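You operate a simulated robot arm through the tools that you are given. There is no shell and no other tool. Be economical: measure what you need, move in short steps, check, and stop when the job is done.

Carry out the task below with a simulated robot arm. There is one attempt and no reset: what you move stays moved.

Task
Strip the bolted Velbrin compressor for rework and leave it open to the air.
Fine: bleed the hose and let the charge off to nought, uncouple the hose on to its rest pad, then open the service valve.

Only the result counts: the job must be done as asked and must still hold three seconds after the hand-in. Knocking over, shifting, dropping, spilling or breaking anything else fails it.

Robot
A 5-joint arm with a two-finger parallel gripper on a trunk, on a base that drives. Base frame: it is fixed to the floor where the robot stands at the start and does not move with it; the origin is under the middle of the robot, x ahead of it, y to its left, z up; the surface under the hand at the start is at about z = 860. Units: mm, degrees, N and s.
It reaches about 1134 mm from its shoulder. Its first joint turns from -149.0 to 149.0 degrees. Places, roughly: charge gauge [900, -400, 1100]; hose bleed button [600, 100, 900]; hose rest pad [700, -100, 900]; let-off button [500, -500, 900]; line gauge [900, 100, 1100]; service valve wing [500, -400, 900]. Payload 1.57 kg.
The TCP is the grasp point between the finger pads, 30 mm short of the fingertips. In the tool frame z runs along the fingers and y along their closing line. The gripper opens to 110 mm. The fingers are 24 mm wide and 12 mm thick; the gripper's body (48 by 112 mm) begins 78 mm behind the TCP.
Orientation is that of the tool frame in the base frame, as a unit quaternion [x, y, z, w]. With the fingers straight down and closing along the base's y, the tool's x points along the base's -x, its y along +y and its z along -z.

Tools
- The arm moves only by the tool drive_tool. Its argument "commands" is a list of rows, each an object (a shift or turn left out is 0, a gripper value left out holds the last) with "translation": the shift along the tool's x, y, z in mm, a list of three; "dr": the turn, a rotation vector about the tool's x, y, z in degrees, a list of three; "hand": the closure in counts, from 0 (fully open) to 255 (shut). In form: [{"translation": [x, y, z], "dr": [wx, wy, wz], "hand": hand}, ...]. A call has 1 to 20 rows; each row shifts and turns the commanded pose from where the row before left it, along the tool's axes as they then stand. A row lasts 0.2 s, in which the tool goes at most 50 mm and 8.6 degrees; a call with a longer step from one row to the next is refused whole, and so is a gripper value outside its range. A pose out of reach is approached as far as the arm can. The call stops where the force on the tool passes 90 N (or 10 N more than at its start, if that is more) or the arm is blocked; 0.2 s more then pass. The fingers move at their own pace (about 72 mm/s each) and stop on an object; they squeeze with about 21 N. The grip force told is the motor's: it shows also when the fingers shut on nothing. Time passes only in rows, and 0.2 s behind the last, so rows that do not move let the fingers close. The reply holds the time, the measured pose of the TCP, the force on the tool along the base axes, the opening and the grip force, in the units named above and with some noise, with the torque about the TCP (base axes, N m) and any sound that the robot's microphone picked up.
- Cameras (640 x 400 px; columns grow to the right, rows downward): "scene" is now at [30.7, 174.9, 1934]; the picture's right is [-0.42, -0.91, 0.00], its down [-0.65, 0.30, -0.70] and it looks along [0.63, -0.29, -0.72] (base axes); focal length 275 px, centre (320, 200). "wrist" rides on the gripper at [70, 16, -141] in the tool frame; the picture's right is [-0.23, 0.97, 0.00], its down [-0.86, -0.20, -0.48] and it looks along [-0.47, -0.11, 0.88] (tool axes); focal length 222 px, centre (320, 200). There is no depth. A picture from a camera that has moved, and an enlarged one, comes with that camera's place and axes in the base frame and with its lens.
- capture(camera): a new picture of that camera. The clock stands still meanwhile.
- raise_lower(by): slides the trunk up (or, below 0, down) by that many mm; the arm and the scene camera ride with it, the base frame stays. It gives what a move gives, with no picture.
- steer(legs): drives the robot by 1 to 6 legs, each [ahead, turn to the left] in mm and degrees, along the robot's own axes; the way and the turn of a leg run together, so that a leg with both is an arc; at most 1500 mm and 180 degrees a leg. The arm and the cameras ride along, it lands a little off, and it stops where it bumps. It gives what a move gives.
- aim_head(pan, tilt): turns the head with the scene camera to pan (to the left, within 155 degrees either way) and tilt (down, from -29 to 69), counted from straight ahead of the robot. It gives what a move gives.
- zoom(camera, box): a new picture of the part [left, top, right, bottom] of that camera's present view, enlarged. The clock stands still meanwhile.
- hand_in(): hands the job in; it is judged then, once.

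Go step by step. Nothing tells you exact positions but the pictures and the camera data: compare them with the known pose of the tool, close in by small moves and look again before you grip or let go. The budget is 120 turns and 78 pictures, counting those below and the enlarged ones. Unless the task says otherwise, let go and move clear before handing in, and close with one line.

The tools are called after ">>>" as a command line: name --argument value ..., lists and objects as JSON in quotes. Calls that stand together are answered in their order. drive_tool: Moves the arm, as the interface text tells. Its arguments: {"type":"object","properties":{"commands":{"type":"array","items":{"type":"object","properties":{"translation":{"type":"array","items":{"type":"number"}},"dr":{"type":"array","items":{"type":"number"}},"hand":{"type":"number"}}}}},"required":["commands"]} The other tools are called the same way: raise_lower (by) slides the trunk up or down; steer (legs) drives the base; aim_head (pan, tilt) turns the head that bears the scene camera; capture (camera) takes a picture; zoom (camera, box) takes an enlarged picture of a part of a camera's view; hand_in () hands the job in.

At the start:

```text
clock: 0.0
ee_pos: [766.8, -249.1, 1216.7]
ee_rot: [0.005, 1.0, 0.0, 0.0]
wrist_force: [0.1, -0.1, 0.0]
torque: [0.0, -0.01, -0.02]
width: 110.2
grip_force: 0.0
trunk travel left (down, up): [-951.0, 19.0]
robot x, y, heading: [2.0, 41.4, -0.1]
head pan, tilt: [-25.0, 45.7]
```

scene: 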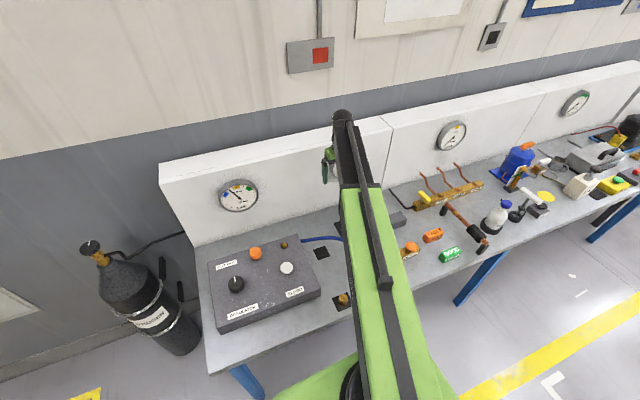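
wrist: 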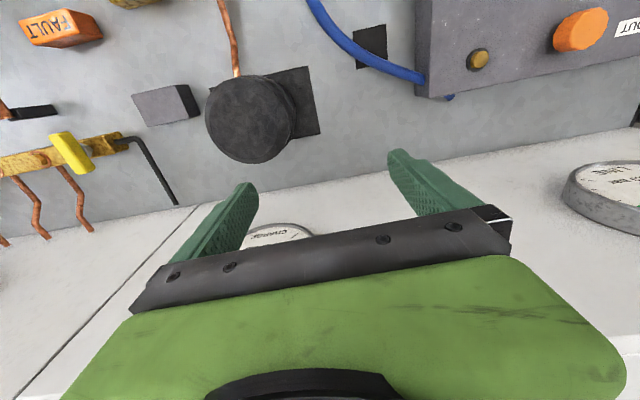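

I see a grey panel box on the left with the line gauge, the charge gauge in the middle, and manifold parts further right. I'll look closer before moving.

>>> zoom --camera "scene" --box '[190, 160, 350, 340]'

>>> zoom --camera "scene" --box '[380, 110, 560, 270]'

>>> zoom --camera "scene" --box '[500, 80, 640, 230]'

```text
2.22 times, centred on (270, 250) of scene
camera zoom: at [30.7, 174.9, 1934.0], right [-0.42, -0.91, 0.0], down [-0.65, 0.3, -0.7], along [0.63, -0.29, -0.72], focal length 611 px, centre (431, 89)
```

zoom: 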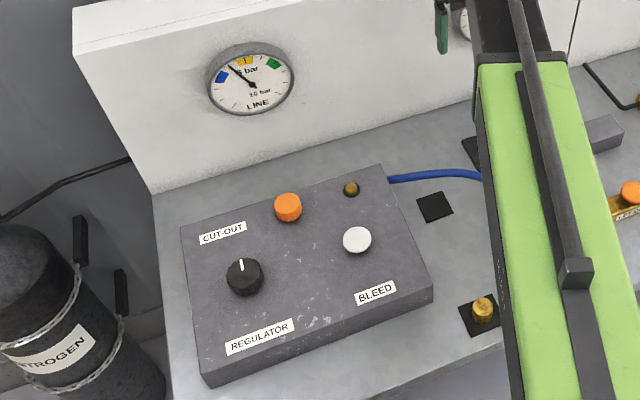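

```text
2.50 times, centred on (470, 190) of scene
camera zoom: at [30.7, 174.9, 1934.0], right [-0.42, -0.91, 0.0], down [-0.65, 0.3, -0.7], along [0.63, -0.29, -0.72], focal length 688 px, centre (-55, 225)
```

zoom: 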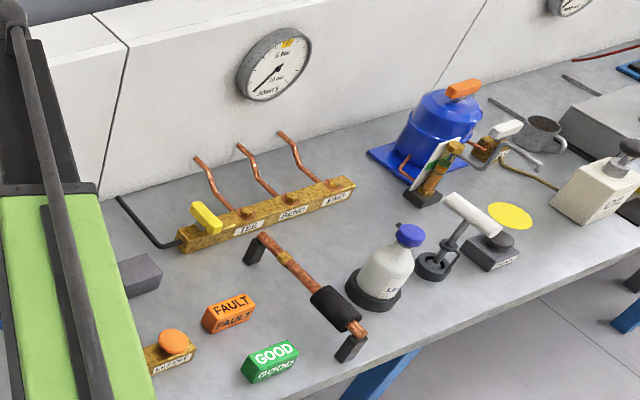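

```text
2.67 times, centred on (570, 155) of scene
camera zoom: at [30.7, 174.9, 1934.0], right [-0.42, -0.91, 0.0], down [-0.65, 0.3, -0.7], along [0.63, -0.29, -0.72], focal length 734 px, centre (-347, 320)
```

zoom: 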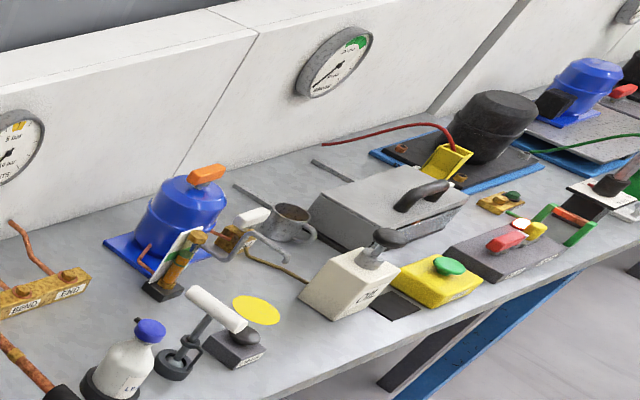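

The compressor, the charge gauge and the valve are hidden behind the arm. I'll swing the arm left at its present height to uncover them.

>>> drive_tool --commands '[{"translation": [45, 0, 0]}, {"translation": [45, 0, 0]}, {"translation": [45, 0, 0]}, {"translation": [45, 0, 0]}, {"translation": [0, 45, 0]}, {"translation": [0, 45, 0]}, {"translation": [0, 45, 0]}, {"translation": [0, 45, 0]}, {"translation": [0, 45, 0]}, {"translation": [0, 45, 0]}, {"translation": [0, 45, 0]}, {"translation": [0, 45, 0]}, {"translation": [0, 45, 0]}, {"translation": [0, 45, 0]}, {"translation": [0, 45, 0]}]'

>>> capture --camera "scene"

>>> zoom --camera "scene" --box '[280, 120, 440, 320]'

```text
clock: 3.2
ee_pos: [587.5, 249.4, 1217.9]
ee_rot: [0.006, 1.0, 0.0, 0.0]
wrist_force: [0.6, 0.1, -0.1]
torque: [-0.05, 0.01, 0.01]
width: 110.2
grip_force: 0.1
trunk travel left (down, up): [-951.0, 19.0]
robot x, y, heading: [6.8, 42.4, 0.0]
head pan, tilt: [-25.0, 45.7]
```

```text
72 pictures are left
camera scene: at [30.6, 176.2, 1933.9], right [-0.42, -0.91, 0.0], down [-0.65, 0.3, -0.7], along [0.63, -0.3, -0.71], focal length 275 px, centre (320, 200)
```

scene: 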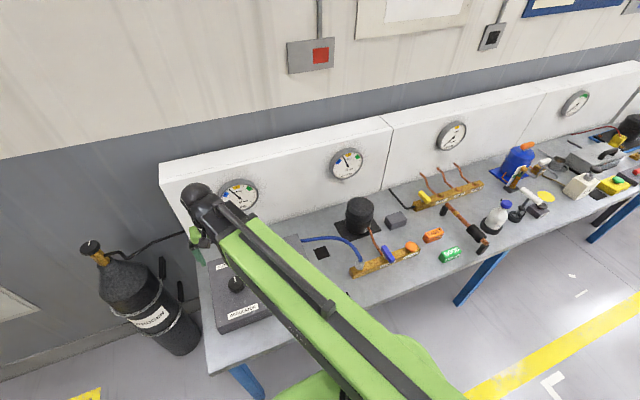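

```text
2.00 times, centred on (360, 220) of scene
camera zoom: at [30.6, 176.2, 1933.9], right [-0.42, -0.91, 0.0], down [-0.65, 0.3, -0.7], along [0.63, -0.3, -0.71], focal length 550 px, centre (240, 160)
```

zoom: 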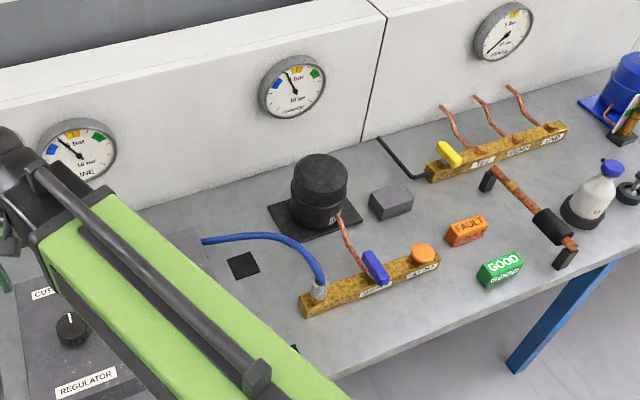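

Valve manifold (brass) holds the hose collar at about (522,-250), the blue wing at (525,-395) and the orange let-off at (505,-514). The white bleed button is at about (609,57). I'll close the fingers and move above the panel to see the bleed button from the wrist.

>>> drive_tool --commands '[{"translation": [45, -45, 0], "hand": 255}, {"translation": [0, 0, 0]}]'

>>> drive_tool --commands '[{"translation": [30, -35, 0]}, {"translation": [0, -45, 20]}, {"translation": [0, -45, 40]}, {"translation": [0, 0, 40]}]'

>>> capture --camera "wrist"

>>> capture --camera "scene"

```text
refused: row 1 steps farther than a row can; nothing moved
```

```text
refused: row 3 steps farther than a row can; nothing moved
```

```text
70 pictures are left
camera wrist: at [519.5, 267.2, 1358.2], right [0.24, 0.97, 0.0], down [0.85, -0.21, 0.48], along [0.46, -0.11, -0.88], focal length 222 px, centre (320, 200)
```

wrist: 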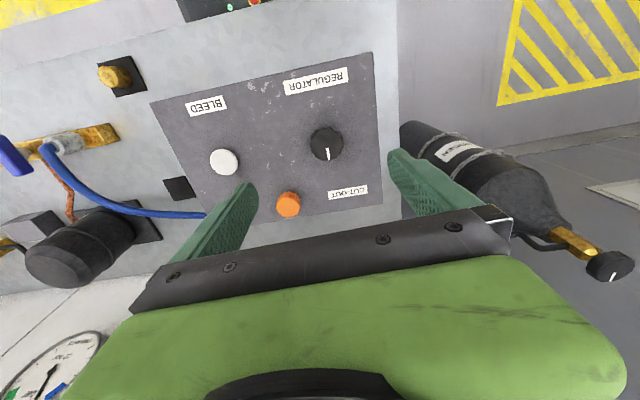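

```text
69 pictures are left
camera scene: at [30.6, 176.2, 1933.9], right [-0.42, -0.91, 0.0], down [-0.65, 0.3, -0.7], along [0.63, -0.3, -0.71], focal length 275 px, centre (320, 200)
```

scene: 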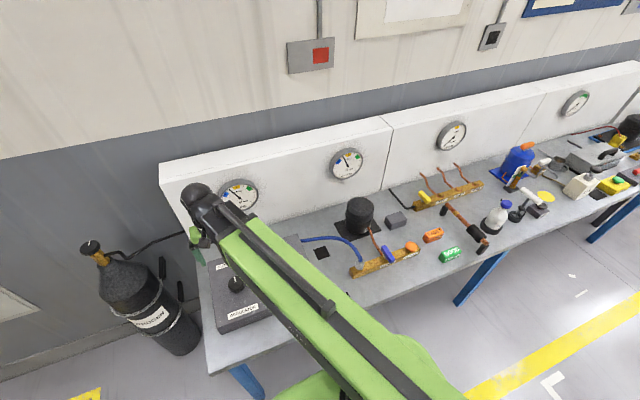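

The bleed button is at about (610,50). I'll close the fingers and come down above it.

>>> drive_tool --commands '[{"translation": [0, -40, 0], "hand": 255}, {"translation": [-22, -40, 0]}, {"translation": [0, -40, 0]}, {"translation": [0, -40, 0]}, {"translation": [0, -39, 0]}, {"translation": [0, 0, 45]}, {"translation": [0, 0, 45]}, {"translation": [0, 0, 45]}, {"translation": [0, 0, 45]}, {"translation": [0, 0, 28]}, {"translation": [0, 0, 0]}]'

>>> capture --camera "wrist"

>>> zoom --camera "scene" --box '[180, 140, 380, 340]'

```text
clock: 5.6
ee_pos: [609.1, 47.0, 1216.9]
ee_rot: [0.005, 1.0, 0.0, 0.0]
wrist_force: [0.1, 0.1, 0.2]
torque: [-0.01, 0.04, -0.03]
width: 0.0
grip_force: 21.2
out of reach, approached as far as the arm can: row 6, 7, 8, 9, 10
trunk travel left (down, up): [-951.0, 19.0]
robot x, y, heading: [-0.2, 40.9, -0.1]
head pan, tilt: [-25.0, 45.7]
```

```text
68 pictures are left
camera wrist: at [540.9, 64.2, 1358.4], right [0.24, 0.97, 0.0], down [0.85, -0.21, 0.48], along [0.46, -0.11, -0.88], focal length 222 px, centre (320, 200)
```

wrist: 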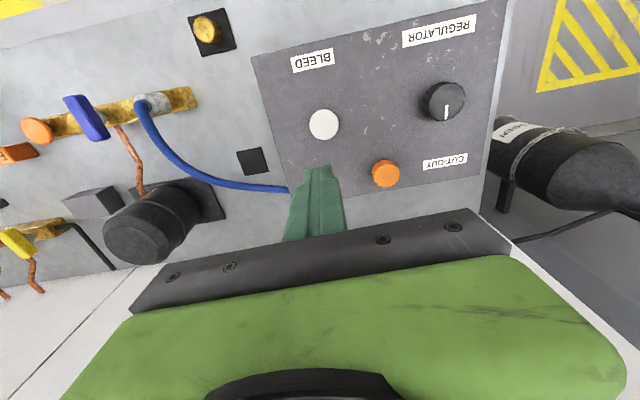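

```text
2.00 times, centred on (280, 240) of scene
camera zoom: at [30.6, 174.9, 1934.0], right [-0.42, -0.91, 0.0], down [-0.65, 0.3, -0.7], along [0.63, -0.29, -0.72], focal length 550 px, centre (400, 120)
```

zoom: 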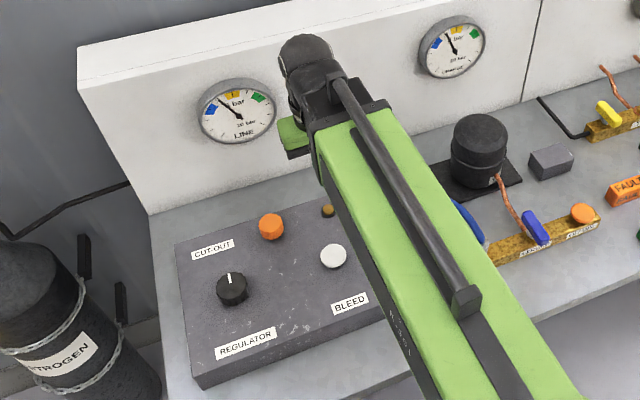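

The arm can't reach lower from here, so I'll lower the trunk. The finger tips are above the bleed button in plan.

>>> raise_lower --by -200

>>> zoom --camera "wrist" --box '[160, 40, 480, 240]'

>>> capture --camera "scene"

```text
clock: 7.8
ee_pos: [610.6, 47.7, 1018.6]
ee_rot: [0.005, 1.0, 0.0, 0.0]
wrist_force: [0.4, -0.2, 0.1]
torque: [-0.01, -0.04, 0.04]
width: 0.1
grip_force: 20.9
trunk travel left (down, up): [-751.0, 219.0]
robot x, y, heading: [3.3, 39.9, 0.2]
head pan, tilt: [-25.0, 45.7]
```

```text
2.00 times, centred on (320, 140) of wrist
camera zoom: at [540.9, 64.2, 1158.5], right [0.24, 0.97, 0.0], down [0.85, -0.21, 0.48], along [0.46, -0.11, -0.88], focal length 444 px, centre (320, 320)
```

zoom: 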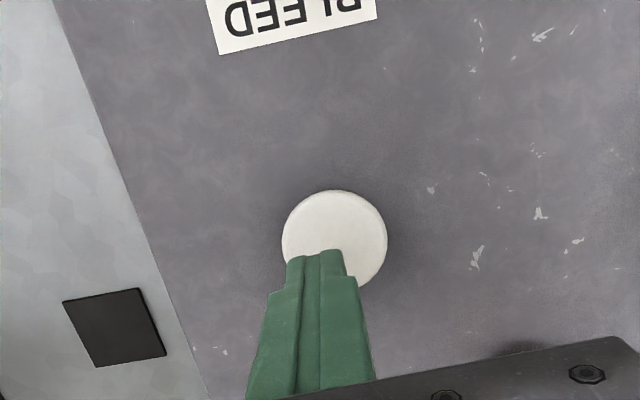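

```text
65 pictures are left
camera scene: at [30.6, 174.9, 1734.1], right [-0.42, -0.91, 0.0], down [-0.65, 0.3, -0.7], along [0.63, -0.29, -0.72], focal length 275 px, centre (320, 200)
```

scene: 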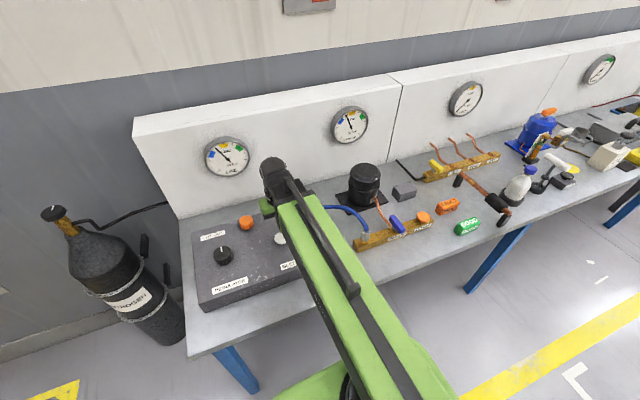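

The bleed button top works out at about (612,55,937). I'll shift slightly and come down in small steps to press it.

>>> drive_tool --commands '[{"translation": [-2, 7, 10]}, {"translation": [0, 0, 10]}, {"translation": [0, 0, 10]}]'

```text
clock: 8.6
ee_pos: [612.8, 54.4, 1018.9]
ee_rot: [0.005, 1.0, 0.0, -0.001]
wrist_force: [0.1, 0.2, -0.6]
torque: [0.07, -0.01, 0.03]
width: 0.0
grip_force: 20.9
out of reach, approached as far as the arm can: row 1, 2, 3
trunk travel left (down, up): [-751.0, 219.0]
robot x, y, heading: [2.2, 38.7, -0.0]
head pan, tilt: [-25.0, 45.7]
```

The arm is at its lower limit for this trunk height, so I'll raise the arm first and then lower the trunk further.

>>> drive_tool --commands '[{"translation": [0, 0, -40]}, {"translation": [0, 0, -40]}, {"translation": [0, 0, -40]}, {"translation": [0, 0, -40]}]'

>>> raise_lower --by -150

```text
clock: 9.6
ee_pos: [612.1, 53.4, 1018.3]
ee_rot: [0.005, 1.0, 0.0, 0.0]
wrist_force: [1.1, -0.8, -0.2]
torque: [0.01, -0.01, 0.0]
width: 0.0
grip_force: 21.0
out of reach, approached as far as the arm can: row 1, 2, 3, 4
trunk travel left (down, up): [-751.0, 219.0]
robot x, y, heading: [5.3, 40.6, -0.2]
head pan, tilt: [-25.0, 45.7]
```

```text
clock: 10.4
ee_pos: [607.4, 55.0, 968.1]
ee_rot: [0.006, 1.0, 0.0, 0.005]
wrist_force: [-54.8, -0.7, 131.2]
torque: [-0.02, 2.32, 0.02]
width: 0.0
grip_force: 20.7
trunk travel left (down, up): [-696.0, 274.0]
robot x, y, heading: [4.1, 41.8, 0.1]
head pan, tilt: [-25.0, 45.7]
stopped: the force on the tool passed its limit at 720 N (the readings are from after the stop); the commanded pose is now the measured one
```

The commanded pose had run ahead, so the trunk pressed the tool onto the button with high force. I'll check the picture and back off.

>>> zoom --camera "scene" --box '[150, 100, 400, 300]'

>>> raise_lower --by 10

>>> zoom --camera "wrist" --box '[160, 40, 480, 240]'

```text
2.00 times, centred on (275, 200) of scene
camera zoom: at [19.1, 174.7, 1681.1], right [-0.42, -0.91, 0.0], down [-0.64, 0.3, -0.7], along [0.64, -0.29, -0.71], focal length 550 px, centre (410, 200)
```

zoom: 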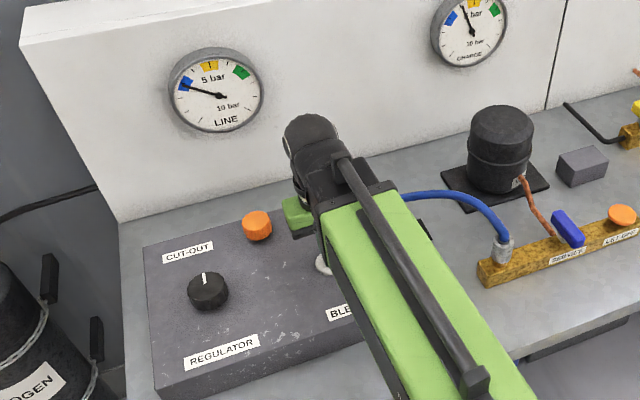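

```text
clock: 11.0
ee_pos: [618.3, 55.0, 974.6]
ee_rot: [0.005, 1.0, -0.001, 0.012]
wrist_force: [-13.5, -1.2, 49.3]
torque: [0.0, 1.0, -0.02]
width: 0.0
grip_force: 21.5
trunk travel left (down, up): [-706.0, 264.0]
robot x, y, heading: [-0.9, 41.8, -0.0]
head pan, tilt: [-25.0, 45.7]
```

```text
2.00 times, centred on (320, 140) of wrist
camera zoom: at [545.8, 71.5, 1113.2], right [0.24, 0.97, 0.01], down [0.84, -0.21, 0.5], along [0.49, -0.11, -0.87], focal length 444 px, centre (320, 320)
```

zoom: 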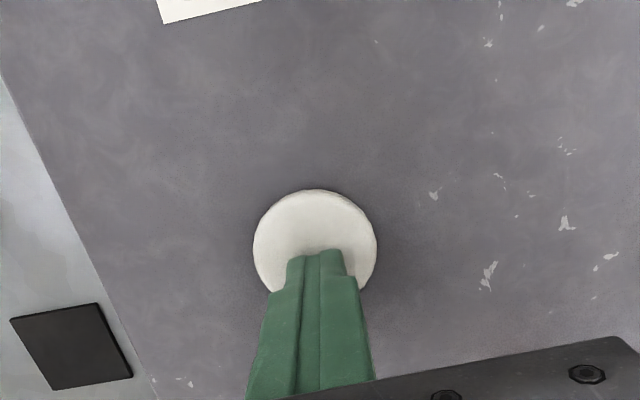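

The button is intact and the line gauge is dropping while it is pressed. I'll hold it and watch.

>>> drive_tool --commands '[{"translation": [0, 0, 0]}, {"translation": [0, 0, 0]}, {"translation": [0, 0, 0]}, {"translation": [0, 0, 0]}]'

>>> zoom --camera "scene" --box '[150, 60, 400, 260]'

```text
clock: 12.0
ee_pos: [618.6, 54.6, 975.4]
ee_rot: [0.005, 1.0, 0.0, 0.012]
wrist_force: [-7.5, -0.5, 39.4]
torque: [-0.02, 0.61, 0.01]
width: 0.0
grip_force: 21.0
trunk travel left (down, up): [-706.0, 264.0]
robot x, y, heading: [2.8, 40.1, 0.0]
head pan, tilt: [-25.0, 45.7]
```

```text
2.00 times, centred on (275, 160) of scene
camera zoom: at [26.5, 174.8, 1689.5], right [-0.42, -0.91, 0.0], down [-0.65, 0.3, -0.7], along [0.64, -0.29, -0.71], focal length 550 px, centre (410, 280)
```

zoom: 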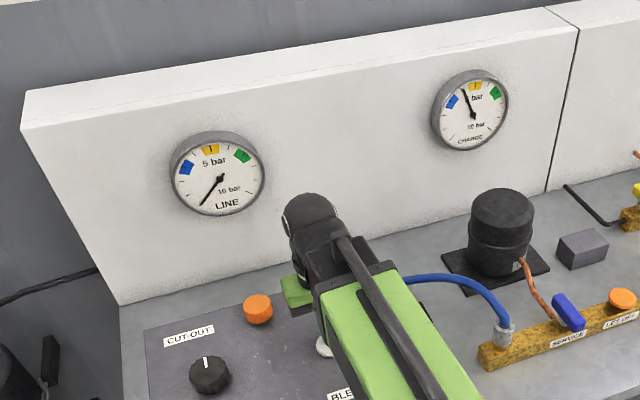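

The line gauge is near nought. I'll hold a second longer, release, and see whether it stays down.

>>> drive_tool --commands '[{}, {}, {}, {}, {}, {}, {}, {}, {"translation": [0, 0, -20]}, {"translation": [0, 0, -40]}, {"translation": [0, 0, -40]}, {}, {}, {}, {}]'

>>> zoom --camera "scene" --box '[150, 60, 400, 260]'

```text
clock: 15.2
ee_pos: [617.3, 54.1, 974.8]
ee_rot: [0.005, 1.0, 0.0, 0.012]
wrist_force: [-2.5, -0.5, 41.2]
torque: [-0.04, 0.56, 0.0]
width: 0.0
grip_force: 21.4
out of reach, approached as far as the arm can: row 9, 10, 11
trunk travel left (down, up): [-706.0, 264.0]
robot x, y, heading: [3.7, 39.7, 0.0]
head pan, tilt: [-25.0, 45.7]
```

```text
2.00 times, centred on (275, 160) of scene
camera zoom: at [26.9, 174.9, 1689.5], right [-0.42, -0.91, 0.0], down [-0.65, 0.3, -0.7], along [0.64, -0.29, -0.71], focal length 550 px, centre (410, 280)
```

zoom: 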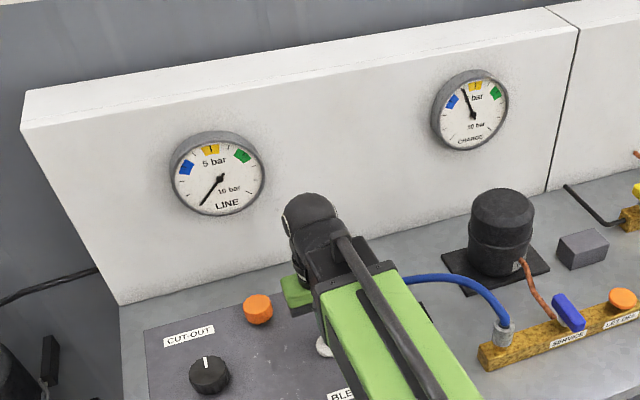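

It seems height comes from the trunk only. Line reads nought; I'll lift with the trunk and check that it stays there.

>>> raise_lower --by 60

>>> drive_tool --commands '[{"translation": [0, 0, 40]}, {"translation": [0, 0, 40]}, {"translation": [0, 0, 20]}, {}, {}]'

>>> zoom --camera "scene" --box '[150, 60, 400, 260]'

>>> capture --camera "wrist"

```text
clock: 16.2
ee_pos: [620.0, 54.8, 1032.7]
ee_rot: [0.004, 1.0, -0.001, 0.01]
wrist_force: [0.7, 0.0, 0.0]
torque: [0.0, 0.01, 0.0]
width: 0.0
grip_force: 21.2
trunk travel left (down, up): [-766.0, 204.0]
robot x, y, heading: [-0.8, 45.3, -0.1]
head pan, tilt: [-25.0, 45.7]
```

```text
clock: 17.4
ee_pos: [621.5, 54.4, 1033.7]
ee_rot: [0.005, 1.0, 0.0, 0.011]
wrist_force: [0.5, -0.5, -0.5]
torque: [-0.02, 0.0, -0.02]
width: 0.2
grip_force: 20.4
out of reach, approached as far as the arm can: row 1, 2, 3
trunk travel left (down, up): [-766.0, 204.0]
robot x, y, heading: [3.3, 41.7, -0.1]
head pan, tilt: [-25.0, 45.7]
```

```text
2.00 times, centred on (275, 160) of scene
camera zoom: at [31.2, 175.0, 1749.3], right [-0.42, -0.91, 0.0], down [-0.65, 0.3, -0.7], along [0.63, -0.29, -0.72], focal length 550 px, centre (410, 280)
```

zoom: 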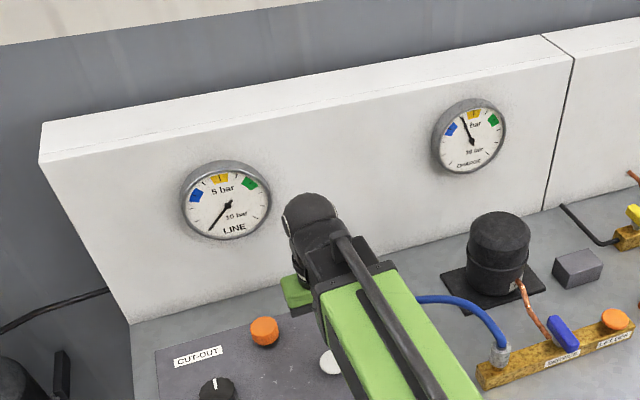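

```text
59 pictures are left
camera wrist: at [548.8, 71.6, 1172.2], right [0.24, 0.97, 0.01], down [0.84, -0.21, 0.5], along [0.48, -0.11, -0.87], focal length 222 px, centre (320, 200)
```

wrist: 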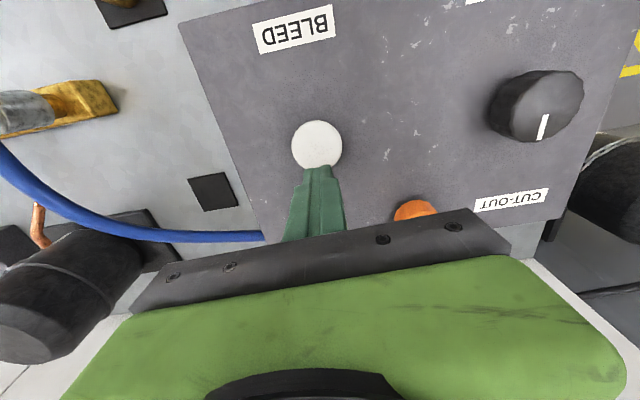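

Line stays at nought after release. Next is the let-off button: raise the trunk, take out the slight tilt and move over to about (505,-514).

>>> raise_lower --by 80

>>> drive_tool --commands '[{"dr": [0, 1.26, 0]}, {"translation": [40, 0, 0]}, {"translation": [40, 0, 0]}, {"translation": [40, 0, 0]}, {"translation": [0, -45, 0]}, {"translation": [0, -45, 0]}, {"translation": [0, -45, 0]}, {"translation": [0, -45, 0]}, {"translation": [0, -45, 0]}, {"translation": [0, -45, 0]}, {"translation": [0, -45, 0]}, {"translation": [0, -45, 0]}, {"translation": [0, -45, 0]}, {"translation": [0, -45, 0]}, {"translation": [0, -45, 0]}, {"translation": [0, -45, 0]}, {"translation": [0, -28, 0]}, {}]'

>>> capture --camera "wrist"

>>> zoom --camera "scene" --box '[200, 80, 520, 280]'

```text
clock: 18.6
ee_pos: [621.0, 54.8, 1112.5]
ee_rot: [0.005, 1.0, 0.0, 0.012]
wrist_force: [-0.6, -0.9, 0.1]
torque: [0.01, -0.03, 0.01]
width: 0.2
grip_force: 20.9
trunk travel left (down, up): [-846.0, 124.0]
robot x, y, heading: [1.0, 44.2, -0.2]
head pan, tilt: [-25.0, 45.7]
```

```text
clock: 22.4
ee_pos: [569.9, -514.5, 1113.1]
ee_rot: [0.005, 1.0, 0.0, 0.001]
wrist_force: [0.1, 0.6, -0.3]
torque: [0.0, 0.01, 0.0]
width: 0.0
grip_force: 21.3
out of reach, approached as far as the arm can: row 3, 4
trunk travel left (down, up): [-846.0, 124.0]
robot x, y, heading: [-1.3, 40.7, -0.2]
head pan, tilt: [-25.0, 45.7]
```

```text
58 pictures are left
camera wrist: at [500.3, -496.3, 1253.8], right [0.24, 0.97, 0.0], down [0.85, -0.21, 0.48], along [0.46, -0.11, -0.88], focal length 222 px, centre (320, 200)
```

wrist: 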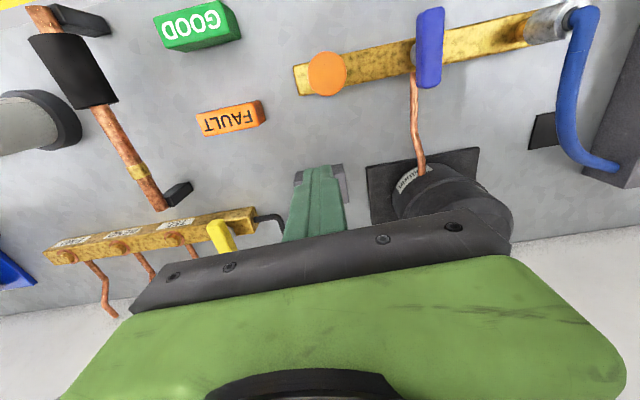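

```text
2.00 times, centred on (360, 180) of scene
camera zoom: at [31.1, 175.1, 1829.3], right [-0.42, -0.91, 0.0], down [-0.65, 0.3, -0.7], along [0.63, -0.29, -0.72], focal length 550 px, centre (240, 240)
```

zoom: 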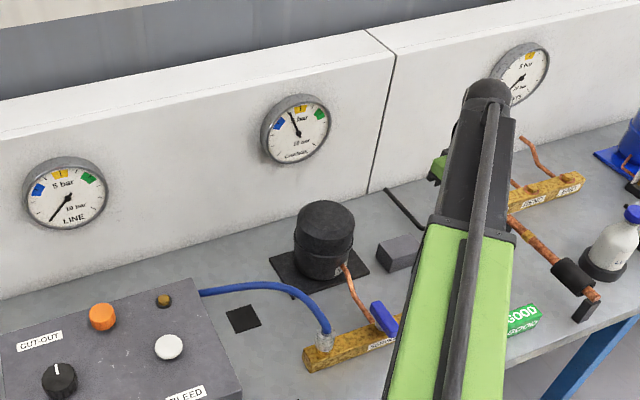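

Charge gauge reads about 4.5 bar and line nought. The let-off button appears at about (496,-486); I'll move there and test whether the arm itself can move vertically.

>>> drive_tool --commands '[{"translation": [40, 14, 0]}, {"translation": [34, 14, 0]}, {"translation": [0, 0, 20]}, {}]'

>>> capture --camera "wrist"

```text
clock: 23.4
ee_pos: [497.6, -485.2, 1111.7]
ee_rot: [0.005, 1.0, 0.001, 0.0]
wrist_force: [-0.1, 0.5, 0.3]
torque: [0.01, 0.0, 0.03]
width: 0.0
grip_force: 20.9
out of reach, approached as far as the arm can: row 3
trunk travel left (down, up): [-846.0, 124.0]
robot x, y, heading: [-0.1, 40.7, 0.1]
head pan, tilt: [-25.0, 45.7]
```

```text
56 pictures are left
camera wrist: at [428.3, -468.9, 1253.8], right [0.24, 0.97, 0.0], down [0.85, -0.21, 0.48], along [0.46, -0.11, -0.88], focal length 222 px, centre (320, 200)
```

wrist: 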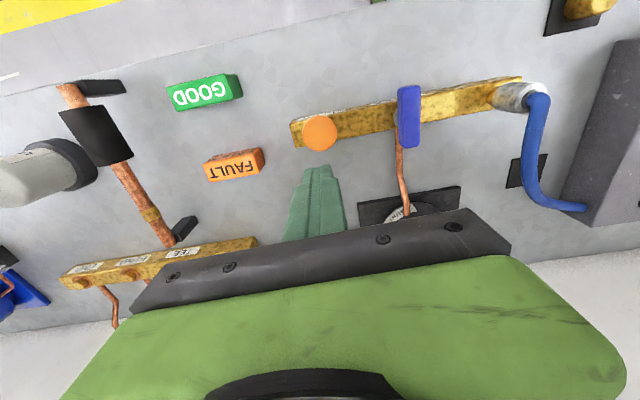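

Triangulated, the let-off button top is at about (495,-484,916), which is under the tips. I'll lower with the trunk, then press by small steps.

>>> raise_lower --by -155

>>> zoom --camera "wrist" --box '[160, 40, 480, 240]'

```text
clock: 25.2
ee_pos: [497.7, -486.9, 957.3]
ee_rot: [0.005, 1.0, 0.001, 0.0]
wrist_force: [-1.3, 0.2, -0.4]
torque: [0.0, 0.0, -0.02]
width: 0.1
grip_force: 21.0
trunk travel left (down, up): [-691.0, 279.0]
robot x, y, heading: [3.1, 41.3, -0.2]
head pan, tilt: [-25.0, 45.7]
```

```text
2.00 times, centred on (320, 140) of wrist
camera zoom: at [428.4, -468.9, 1098.8], right [0.24, 0.97, 0.0], down [0.85, -0.21, 0.48], along [0.46, -0.11, -0.88], focal length 444 px, centre (320, 320)
```

zoom: 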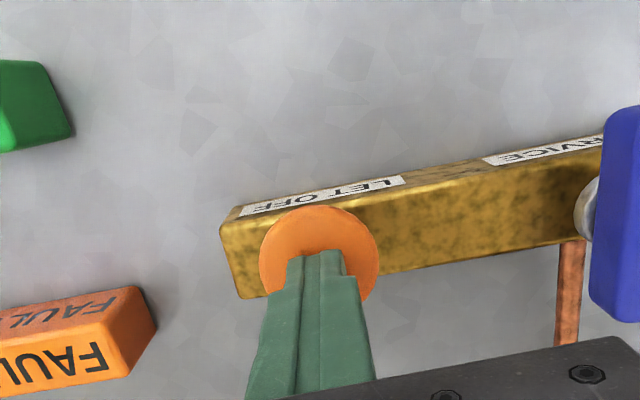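

Tips are centred over the button. Pressing.

>>> raise_lower --by -14

```text
clock: 25.8
ee_pos: [497.8, -485.3, 946.0]
ee_rot: [0.005, 1.0, -0.001, 0.001]
wrist_force: [7.9, -7.5, 31.8]
torque: [-0.25, -0.17, 0.02]
width: 0.0
grip_force: 21.3
trunk travel left (down, up): [-677.0, 293.0]
robot x, y, heading: [1.8, 38.2, -0.3]
head pan, tilt: [-25.0, 45.7]
```

>>> raise_lower --by -2

>>> drive_tool --commands '[{}, {}, {}, {}, {}]'

>>> zoom --camera "scene" --box '[200, 80, 520, 280]'

```text
clock: 26.3
ee_pos: [497.8, -486.8, 942.3]
ee_rot: [0.004, 1.0, -0.002, 0.002]
wrist_force: [17.2, -17.3, 53.8]
torque: [-0.51, -0.38, 0.02]
width: 0.0
grip_force: 21.2
trunk travel left (down, up): [-675.0, 295.0]
robot x, y, heading: [4.0, 42.6, 0.2]
head pan, tilt: [-25.0, 45.7]
```

```text
clock: 27.5
ee_pos: [496.3, -485.8, 943.7]
ee_rot: [0.005, 1.0, -0.002, 0.002]
wrist_force: [14.9, -15.7, 57.3]
torque: [-0.43, -0.36, 0.01]
width: 0.1
grip_force: 21.1
trunk travel left (down, up): [-675.0, 295.0]
robot x, y, heading: [1.6, 36.7, 0.1]
head pan, tilt: [-25.0, 45.7]
```

```text
2.00 times, centred on (360, 180) of scene
camera zoom: at [28.8, 177.4, 1658.3], right [-0.42, -0.91, 0.0], down [-0.65, 0.3, -0.7], along [0.63, -0.3, -0.71], focal length 550 px, centre (240, 240)
```

zoom: 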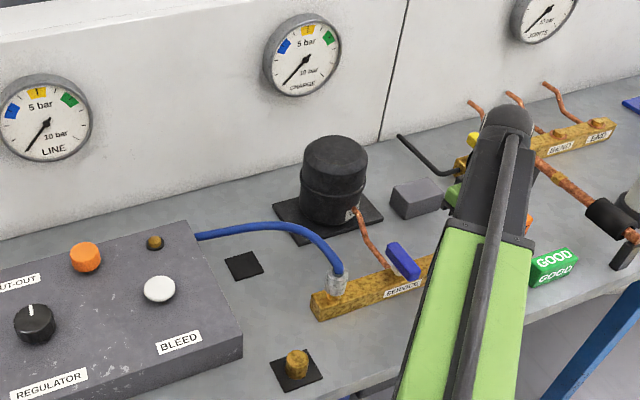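

Charge has fallen to about nought. I'll hold a little longer, then release.

>>> drive_tool --commands '[{}, {}, {}, {}, {}, {}, {}, {}, {}, {}, {}, {}]'

>>> raise_lower --by 100

>>> zoom --camera "scene" --box '[190, 80, 410, 220]'

```text
clock: 30.1
ee_pos: [497.3, -484.8, 945.0]
ee_rot: [0.006, 1.0, -0.001, 0.001]
wrist_force: [11.6, -11.8, 54.5]
torque: [-0.38, -0.24, -0.01]
width: 0.1
grip_force: 20.6
trunk travel left (down, up): [-675.0, 295.0]
robot x, y, heading: [2.6, 40.5, 0.1]
head pan, tilt: [-25.0, 45.7]
```

```text
clock: 31.5
ee_pos: [498.4, -486.5, 1042.1]
ee_rot: [0.005, 1.0, 0.001, -0.001]
wrist_force: [0.3, 0.1, 0.1]
torque: [-0.01, -0.01, -0.03]
width: 0.1
grip_force: 21.6
trunk travel left (down, up): [-775.0, 195.0]
robot x, y, heading: [3.2, 43.0, -0.1]
head pan, tilt: [-25.0, 45.7]
```

```text
2.86 times, centred on (300, 150) of scene
camera zoom: at [31.2, 174.8, 1758.3], right [-0.42, -0.91, 0.0], down [-0.65, 0.3, -0.7], along [0.63, -0.29, -0.72], focal length 786 px, centre (377, 343)
```

zoom: 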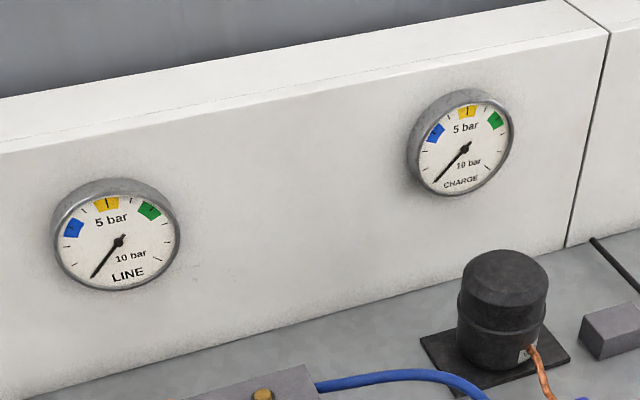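

Both gauges read nought. Next I'll raise and go above the hose coupling near (513,-215) to look at it.

>>> raise_lower --by 60

>>> drive_tool --commands '[{"translation": [0, 45, 0], "hand": 0}, {"translation": [0, 45, 0]}, {"translation": [0, 45, 0]}, {"translation": [0, 45, 0]}, {"translation": [0, 45, 0]}, {"translation": [0, 45, 0]}, {}]'

>>> capture --camera "wrist"

>>> zoom --camera "wrist" --box '[180, 20, 420, 220]'

```text
clock: 32.5
ee_pos: [498.4, -486.3, 1101.2]
ee_rot: [0.006, 1.0, 0.0, 0.0]
wrist_force: [-0.5, -0.3, -0.3]
torque: [0.01, 0.01, -0.01]
width: 0.0
grip_force: 20.8
trunk travel left (down, up): [-835.0, 135.0]
robot x, y, heading: [-1.7, 41.9, 0.2]
head pan, tilt: [-25.0, 45.7]
```

```text
clock: 34.1
ee_pos: [506.3, -219.3, 1102.3]
ee_rot: [0.005, 1.0, 0.0, -0.001]
wrist_force: [0.2, -0.6, -0.6]
torque: [-0.01, -0.01, -0.01]
width: 109.8
grip_force: 0.0
out of reach, approached as far as the arm can: row 6
trunk travel left (down, up): [-835.0, 135.0]
robot x, y, heading: [2.5, 38.8, -0.0]
head pan, tilt: [-25.0, 45.7]
```

```text
52 pictures are left
camera wrist: at [437.2, -202.1, 1242.9], right [0.24, 0.97, 0.0], down [0.85, -0.21, 0.48], along [0.46, -0.11, -0.88], focal length 222 px, centre (320, 200)
```

wrist: 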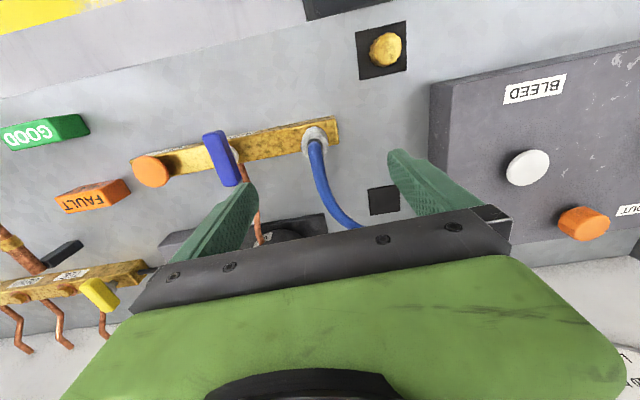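

```text
2.00 times, centred on (300, 120) of wrist
camera zoom: at [437.2, -202.1, 1242.9], right [0.24, 0.97, 0.0], down [0.85, -0.21, 0.48], along [0.46, -0.11, -0.88], focal length 444 px, centre (360, 360)
```

zoom: 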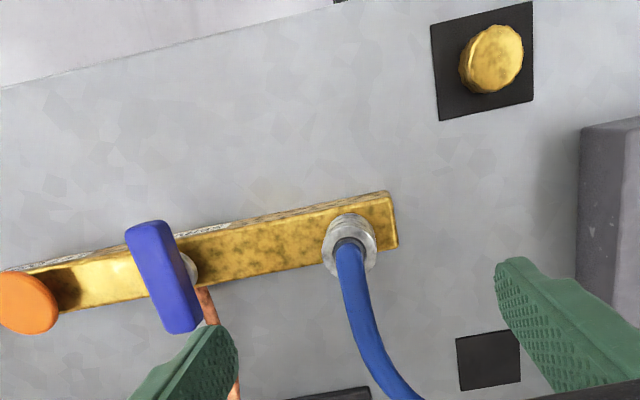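

The coupling collar is at about (507,-226), top near z 935, with the hose leaving its top toward +x/+y. I'll look closely from the scene camera.

>>> zoom --camera "scene" --box '[300, 200, 420, 300]'

```text
4.00 times, centred on (360, 250) of scene
camera zoom: at [30.9, 174.7, 1818.4], right [-0.42, -0.91, 0.0], down [-0.65, 0.3, -0.7], along [0.63, -0.29, -0.72], focal length 1100 px, centre (160, 0)
```

zoom: 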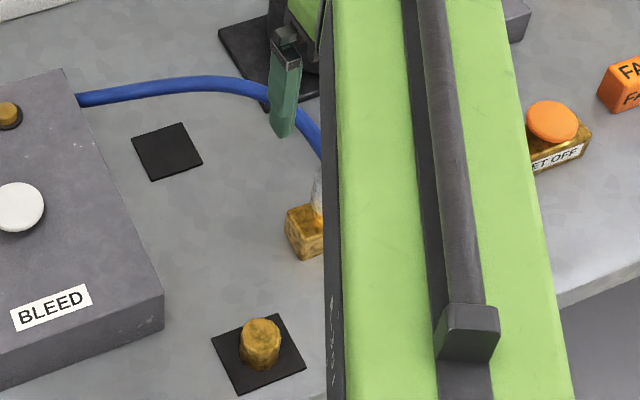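

I'll centre on the collar in y and lower with the fingers open, closing along y (the hose leaves mostly along +x).

>>> drive_tool --commands '[{"translation": [-1, -7, 0]}, {}]'

>>> raise_lower --by -110

>>> capture --camera "wrist"

```text
clock: 34.7
ee_pos: [507.1, -226.8, 1101.2]
ee_rot: [0.005, 1.0, 0.0, 0.0]
wrist_force: [0.5, 0.0, 0.0]
torque: [0.02, 0.02, -0.01]
width: 110.0
grip_force: 0.1
trunk travel left (down, up): [-835.0, 135.0]
robot x, y, heading: [2.4, 40.2, -0.2]
head pan, tilt: [-25.0, 45.7]
```

```text
clock: 36.1
ee_pos: [507.5, -226.8, 992.2]
ee_rot: [0.005, 1.0, 0.0, 0.0]
wrist_force: [-0.9, 0.2, -0.3]
torque: [0.0, 0.02, -0.02]
width: 110.2
grip_force: 0.0
trunk travel left (down, up): [-725.0, 245.0]
robot x, y, heading: [6.4, 38.4, 0.2]
head pan, tilt: [-25.0, 45.7]
```

```text
49 pictures are left
camera wrist: at [438.3, -209.3, 1132.8], right [0.24, 0.97, 0.0], down [0.85, -0.21, 0.48], along [0.46, -0.11, -0.88], focal length 222 px, centre (320, 200)
```

wrist: 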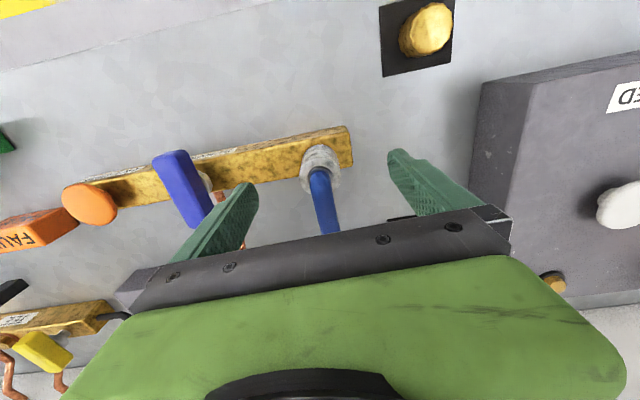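

The collar is laterally between the fingers. Lowering further.

>>> drive_tool --commands '[{"translation": [-3, 1, 0]}]'

>>> raise_lower --by -45

>>> zoom --camera "wrist" --box '[180, 80, 460, 260]'

>>> zoom --camera "scene" --box '[280, 160, 420, 300]'

```text
clock: 36.5
ee_pos: [511.3, -225.7, 992.0]
ee_rot: [0.005, 1.0, 0.0, 0.0]
wrist_force: [0.3, -0.8, -0.7]
torque: [-0.01, 0.02, 0.03]
width: 109.7
grip_force: 0.1
trunk travel left (down, up): [-725.0, 245.0]
robot x, y, heading: [0.6, 44.3, 0.0]
head pan, tilt: [-25.0, 45.7]
```

```text
clock: 37.4
ee_pos: [511.0, -226.9, 946.7]
ee_rot: [0.005, 1.0, 0.0, 0.0]
wrist_force: [0.0, -0.3, 0.4]
torque: [-0.01, -0.02, -0.03]
width: 110.2
grip_force: 0.2
trunk travel left (down, up): [-680.0, 290.0]
robot x, y, heading: [1.8, 40.2, 0.2]
head pan, tilt: [-25.0, 45.7]
```

```text
2.22 times, centred on (320, 170) of wrist
camera zoom: at [441.4, -208.5, 1087.7], right [0.24, 0.97, 0.0], down [0.85, -0.21, 0.48], along [0.46, -0.11, -0.88], focal length 494 px, centre (320, 267)
```

zoom: 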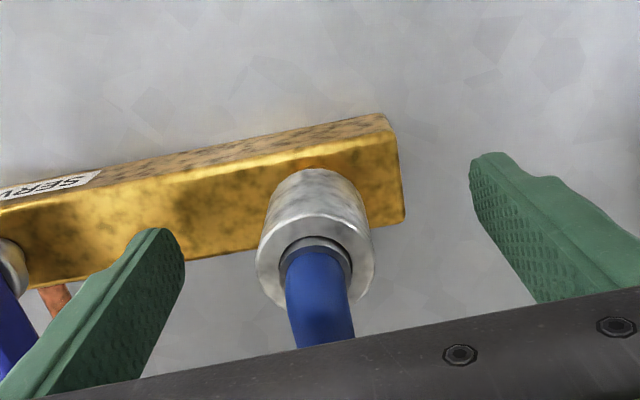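

```text
2.86 times, centred on (350, 230) of scene
camera zoom: at [31.1, 174.9, 1663.3], right [-0.42, -0.91, 0.0], down [-0.65, 0.3, -0.7], along [0.63, -0.29, -0.72], focal length 786 px, centre (234, 114)
```

zoom: 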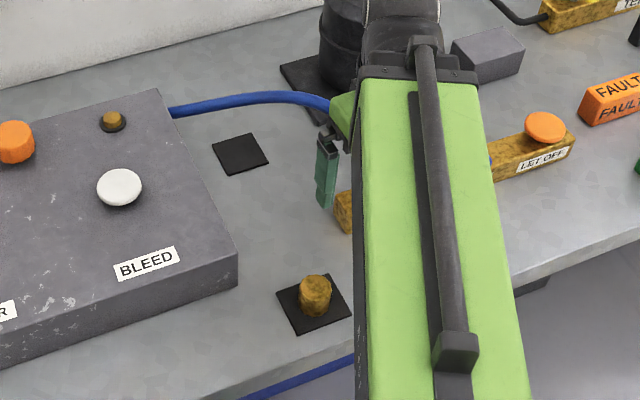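

The collar is about 37 mm wide, z 900–947, centred at (512,-227). Lower 9 mm more and grip.

>>> raise_lower --by -9

>>> drive_tool --commands '[{"hand": 255}, {}, {}, {}, {}, {}]'

>>> zoom --camera "wrist" --box '[180, 80, 460, 260]'

```text
clock: 37.9
ee_pos: [511.1, -225.7, 938.2]
ee_rot: [0.005, 1.0, 0.0, 0.0]
wrist_force: [-0.1, 0.5, 0.7]
torque: [-0.03, 0.0, -0.01]
width: 110.1
grip_force: 0.1
trunk travel left (down, up): [-671.0, 299.0]
robot x, y, heading: [1.7, 39.8, 0.1]
head pan, tilt: [-25.0, 45.7]
```

```text
clock: 39.3
ee_pos: [511.7, -226.3, 937.7]
ee_rot: [0.006, 1.0, 0.0, 0.0]
wrist_force: [1.2, -10.3, 2.3]
torque: [-0.17, 0.0, -0.29]
width: 35.6
grip_force: 21.1
trunk travel left (down, up): [-671.0, 299.0]
robot x, y, heading: [1.2, 39.3, -0.1]
head pan, tilt: [-25.0, 45.7]
```

```text
2.22 times, centred on (320, 170) of wrist
camera zoom: at [441.5, -209.5, 1078.6], right [0.24, 0.97, 0.0], down [0.85, -0.21, 0.48], along [0.46, -0.11, -0.88], focal length 494 px, centre (320, 267)
```

zoom: 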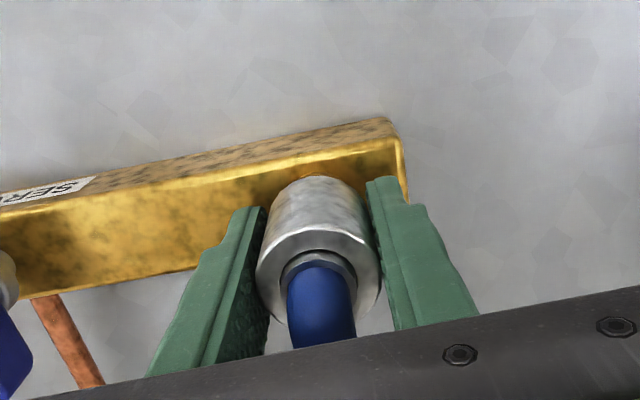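

Gripped at 35.6 mm. I'll lift gently and see whether it comes free.

>>> raise_lower --by 15

>>> zoom --camera "wrist" --box '[180, 80, 460, 260]'

```text
clock: 40.0
ee_pos: [510.6, -225.3, 952.9]
ee_rot: [0.005, 1.0, 0.001, 0.0]
wrist_force: [0.2, -0.3, -0.7]
torque: [0.0, -0.01, 0.0]
width: 35.9
grip_force: 21.0
trunk travel left (down, up): [-686.0, 284.0]
robot x, y, heading: [1.5, 43.2, 0.1]
head pan, tilt: [-25.0, 45.7]
```

```text
2.22 times, centred on (320, 170) of wrist
camera zoom: at [441.6, -208.3, 1093.8], right [0.24, 0.97, 0.0], down [0.85, -0.21, 0.48], along [0.46, -0.11, -0.88], focal length 494 px, centre (320, 267)
```

zoom: 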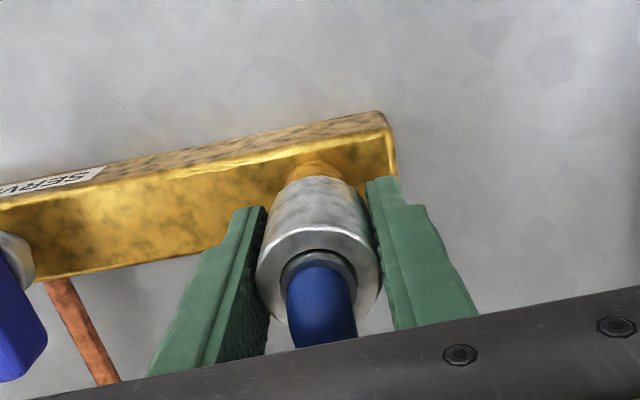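

It came free off the spigot. I'll lift more and carry it towards the rest pad near (662,-128).

>>> raise_lower --by 45

>>> drive_tool --commands '[{"translation": [-25, 16, 0]}, {"translation": [-25, 16, 0]}, {"translation": [-25, 16, 0]}, {"translation": [-25, 16, 0]}, {"translation": [-25, 16, 0]}, {"translation": [-25, 16, 0]}, {}]'

>>> capture --camera "wrist"

>>> zoom --camera "scene" --box '[240, 120, 420, 300]'

```text
clock: 40.9
ee_pos: [511.1, -225.4, 998.2]
ee_rot: [0.005, 1.0, 0.0, 0.0]
wrist_force: [-0.3, -0.6, -1.2]
torque: [0.02, 0.0, 0.0]
width: 35.5
grip_force: 21.0
trunk travel left (down, up): [-731.0, 239.0]
robot x, y, heading: [2.4, 42.0, 0.1]
head pan, tilt: [-25.0, 45.7]
```

```text
clock: 42.5
ee_pos: [662.0, -129.1, 997.3]
ee_rot: [0.005, 1.0, 0.001, 0.0]
wrist_force: [0.8, -0.3, -0.8]
torque: [0.03, 0.0, 0.03]
width: 35.7
grip_force: 21.0
trunk travel left (down, up): [-731.0, 239.0]
robot x, y, heading: [3.1, 40.5, -0.0]
head pan, tilt: [-25.0, 45.7]
```

```text
44 pictures are left
camera wrist: at [592.6, -113.4, 1138.7], right [0.24, 0.97, 0.0], down [0.85, -0.21, 0.48], along [0.46, -0.11, -0.88], focal length 222 px, centre (320, 200)
```

wrist: 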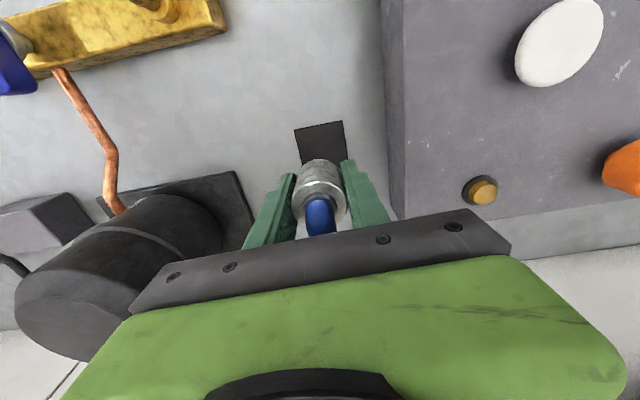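

```text
2.22 times, centred on (330, 210) of scene
camera zoom: at [31.2, 174.9, 1714.3], right [-0.42, -0.91, 0.0], down [-0.65, 0.3, -0.7], along [0.63, -0.29, -0.72], focal length 611 px, centre (298, 178)
```

zoom: 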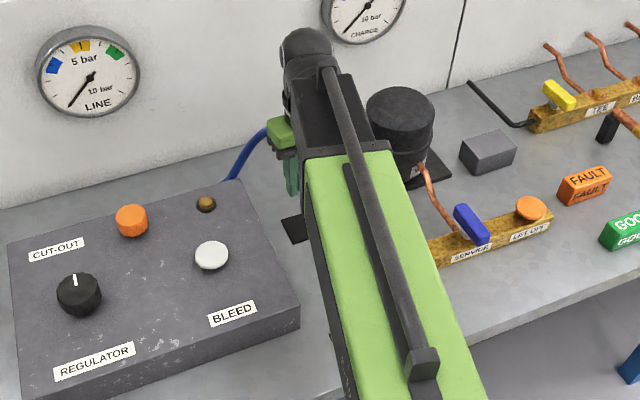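

The pad centre works out at about (667,-127). I'll shift slightly and lower to just above it.

>>> drive_tool --commands '[{"translation": [-5, 2, 0]}, {}]'

>>> raise_lower --by -82

>>> zoom --camera "wrist" --box '[180, 80, 460, 260]'

```text
clock: 43.0
ee_pos: [666.7, -129.4, 998.0]
ee_rot: [0.005, 1.0, 0.0, -0.001]
wrist_force: [-0.1, -0.2, -1.4]
torque: [-0.01, 0.01, -0.03]
width: 35.6
grip_force: 20.7
trunk travel left (down, up): [-731.0, 239.0]
robot x, y, heading: [2.6, 42.7, 0.0]
head pan, tilt: [-25.0, 45.7]
```

```text
clock: 44.2
ee_pos: [667.2, -129.7, 916.2]
ee_rot: [0.005, 1.0, 0.0, 0.0]
wrist_force: [0.0, 0.2, -0.5]
torque: [-0.01, 0.01, 0.01]
width: 35.8
grip_force: 20.7
trunk travel left (down, up): [-649.0, 321.0]
robot x, y, heading: [5.6, 36.0, 0.0]
head pan, tilt: [-25.0, 45.7]
```

```text
2.22 times, centred on (320, 170) of wrist
camera zoom: at [597.2, -112.2, 1056.7], right [0.24, 0.97, 0.0], down [0.85, -0.21, 0.48], along [0.46, -0.11, -0.88], focal length 494 px, centre (320, 267)
```

zoom: 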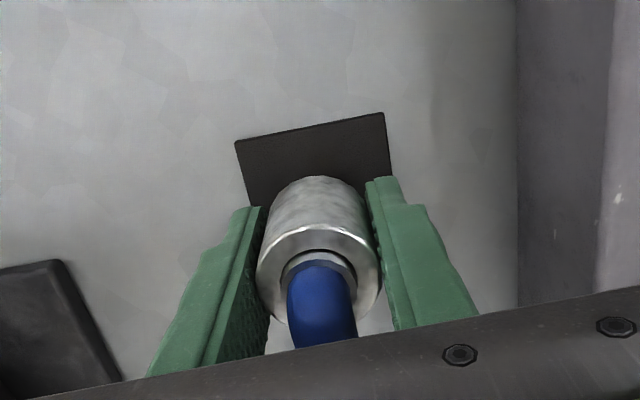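

Aligned with the pad. Lowering the last bit until contact.

>>> drive_tool --commands '[{"translation": [0, 2, 0]}]'

>>> raise_lower --by -8

>>> raise_lower --by -4

```text
clock: 44.6
ee_pos: [666.2, -127.2, 916.7]
ee_rot: [0.005, 1.0, 0.0, 0.0]
wrist_force: [0.5, 0.0, -1.2]
torque: [-0.01, 0.0, -0.04]
width: 35.8
grip_force: 21.1
trunk travel left (down, up): [-649.0, 321.0]
robot x, y, heading: [3.6, 41.7, -0.1]
head pan, tilt: [-25.0, 45.7]
```

```text
clock: 45.2
ee_pos: [666.7, -126.2, 906.6]
ee_rot: [0.006, 1.0, -0.001, 0.0]
wrist_force: [0.0, 0.5, -1.9]
torque: [0.01, -0.02, 0.0]
width: 35.7
grip_force: 21.2
trunk travel left (down, up): [-641.0, 329.0]
robot x, y, heading: [5.6, 37.6, -0.1]
head pan, tilt: [-25.0, 45.7]
```

```text
clock: 45.7
ee_pos: [666.6, -126.6, 904.9]
ee_rot: [0.005, 1.0, 0.0, 0.0]
wrist_force: [0.6, 0.4, -2.2]
torque: [0.0, -0.02, -0.02]
width: 35.6
grip_force: 21.5
trunk travel left (down, up): [-637.0, 333.0]
robot x, y, heading: [-1.3, 43.5, 0.0]
head pan, tilt: [-25.0, 45.7]
```

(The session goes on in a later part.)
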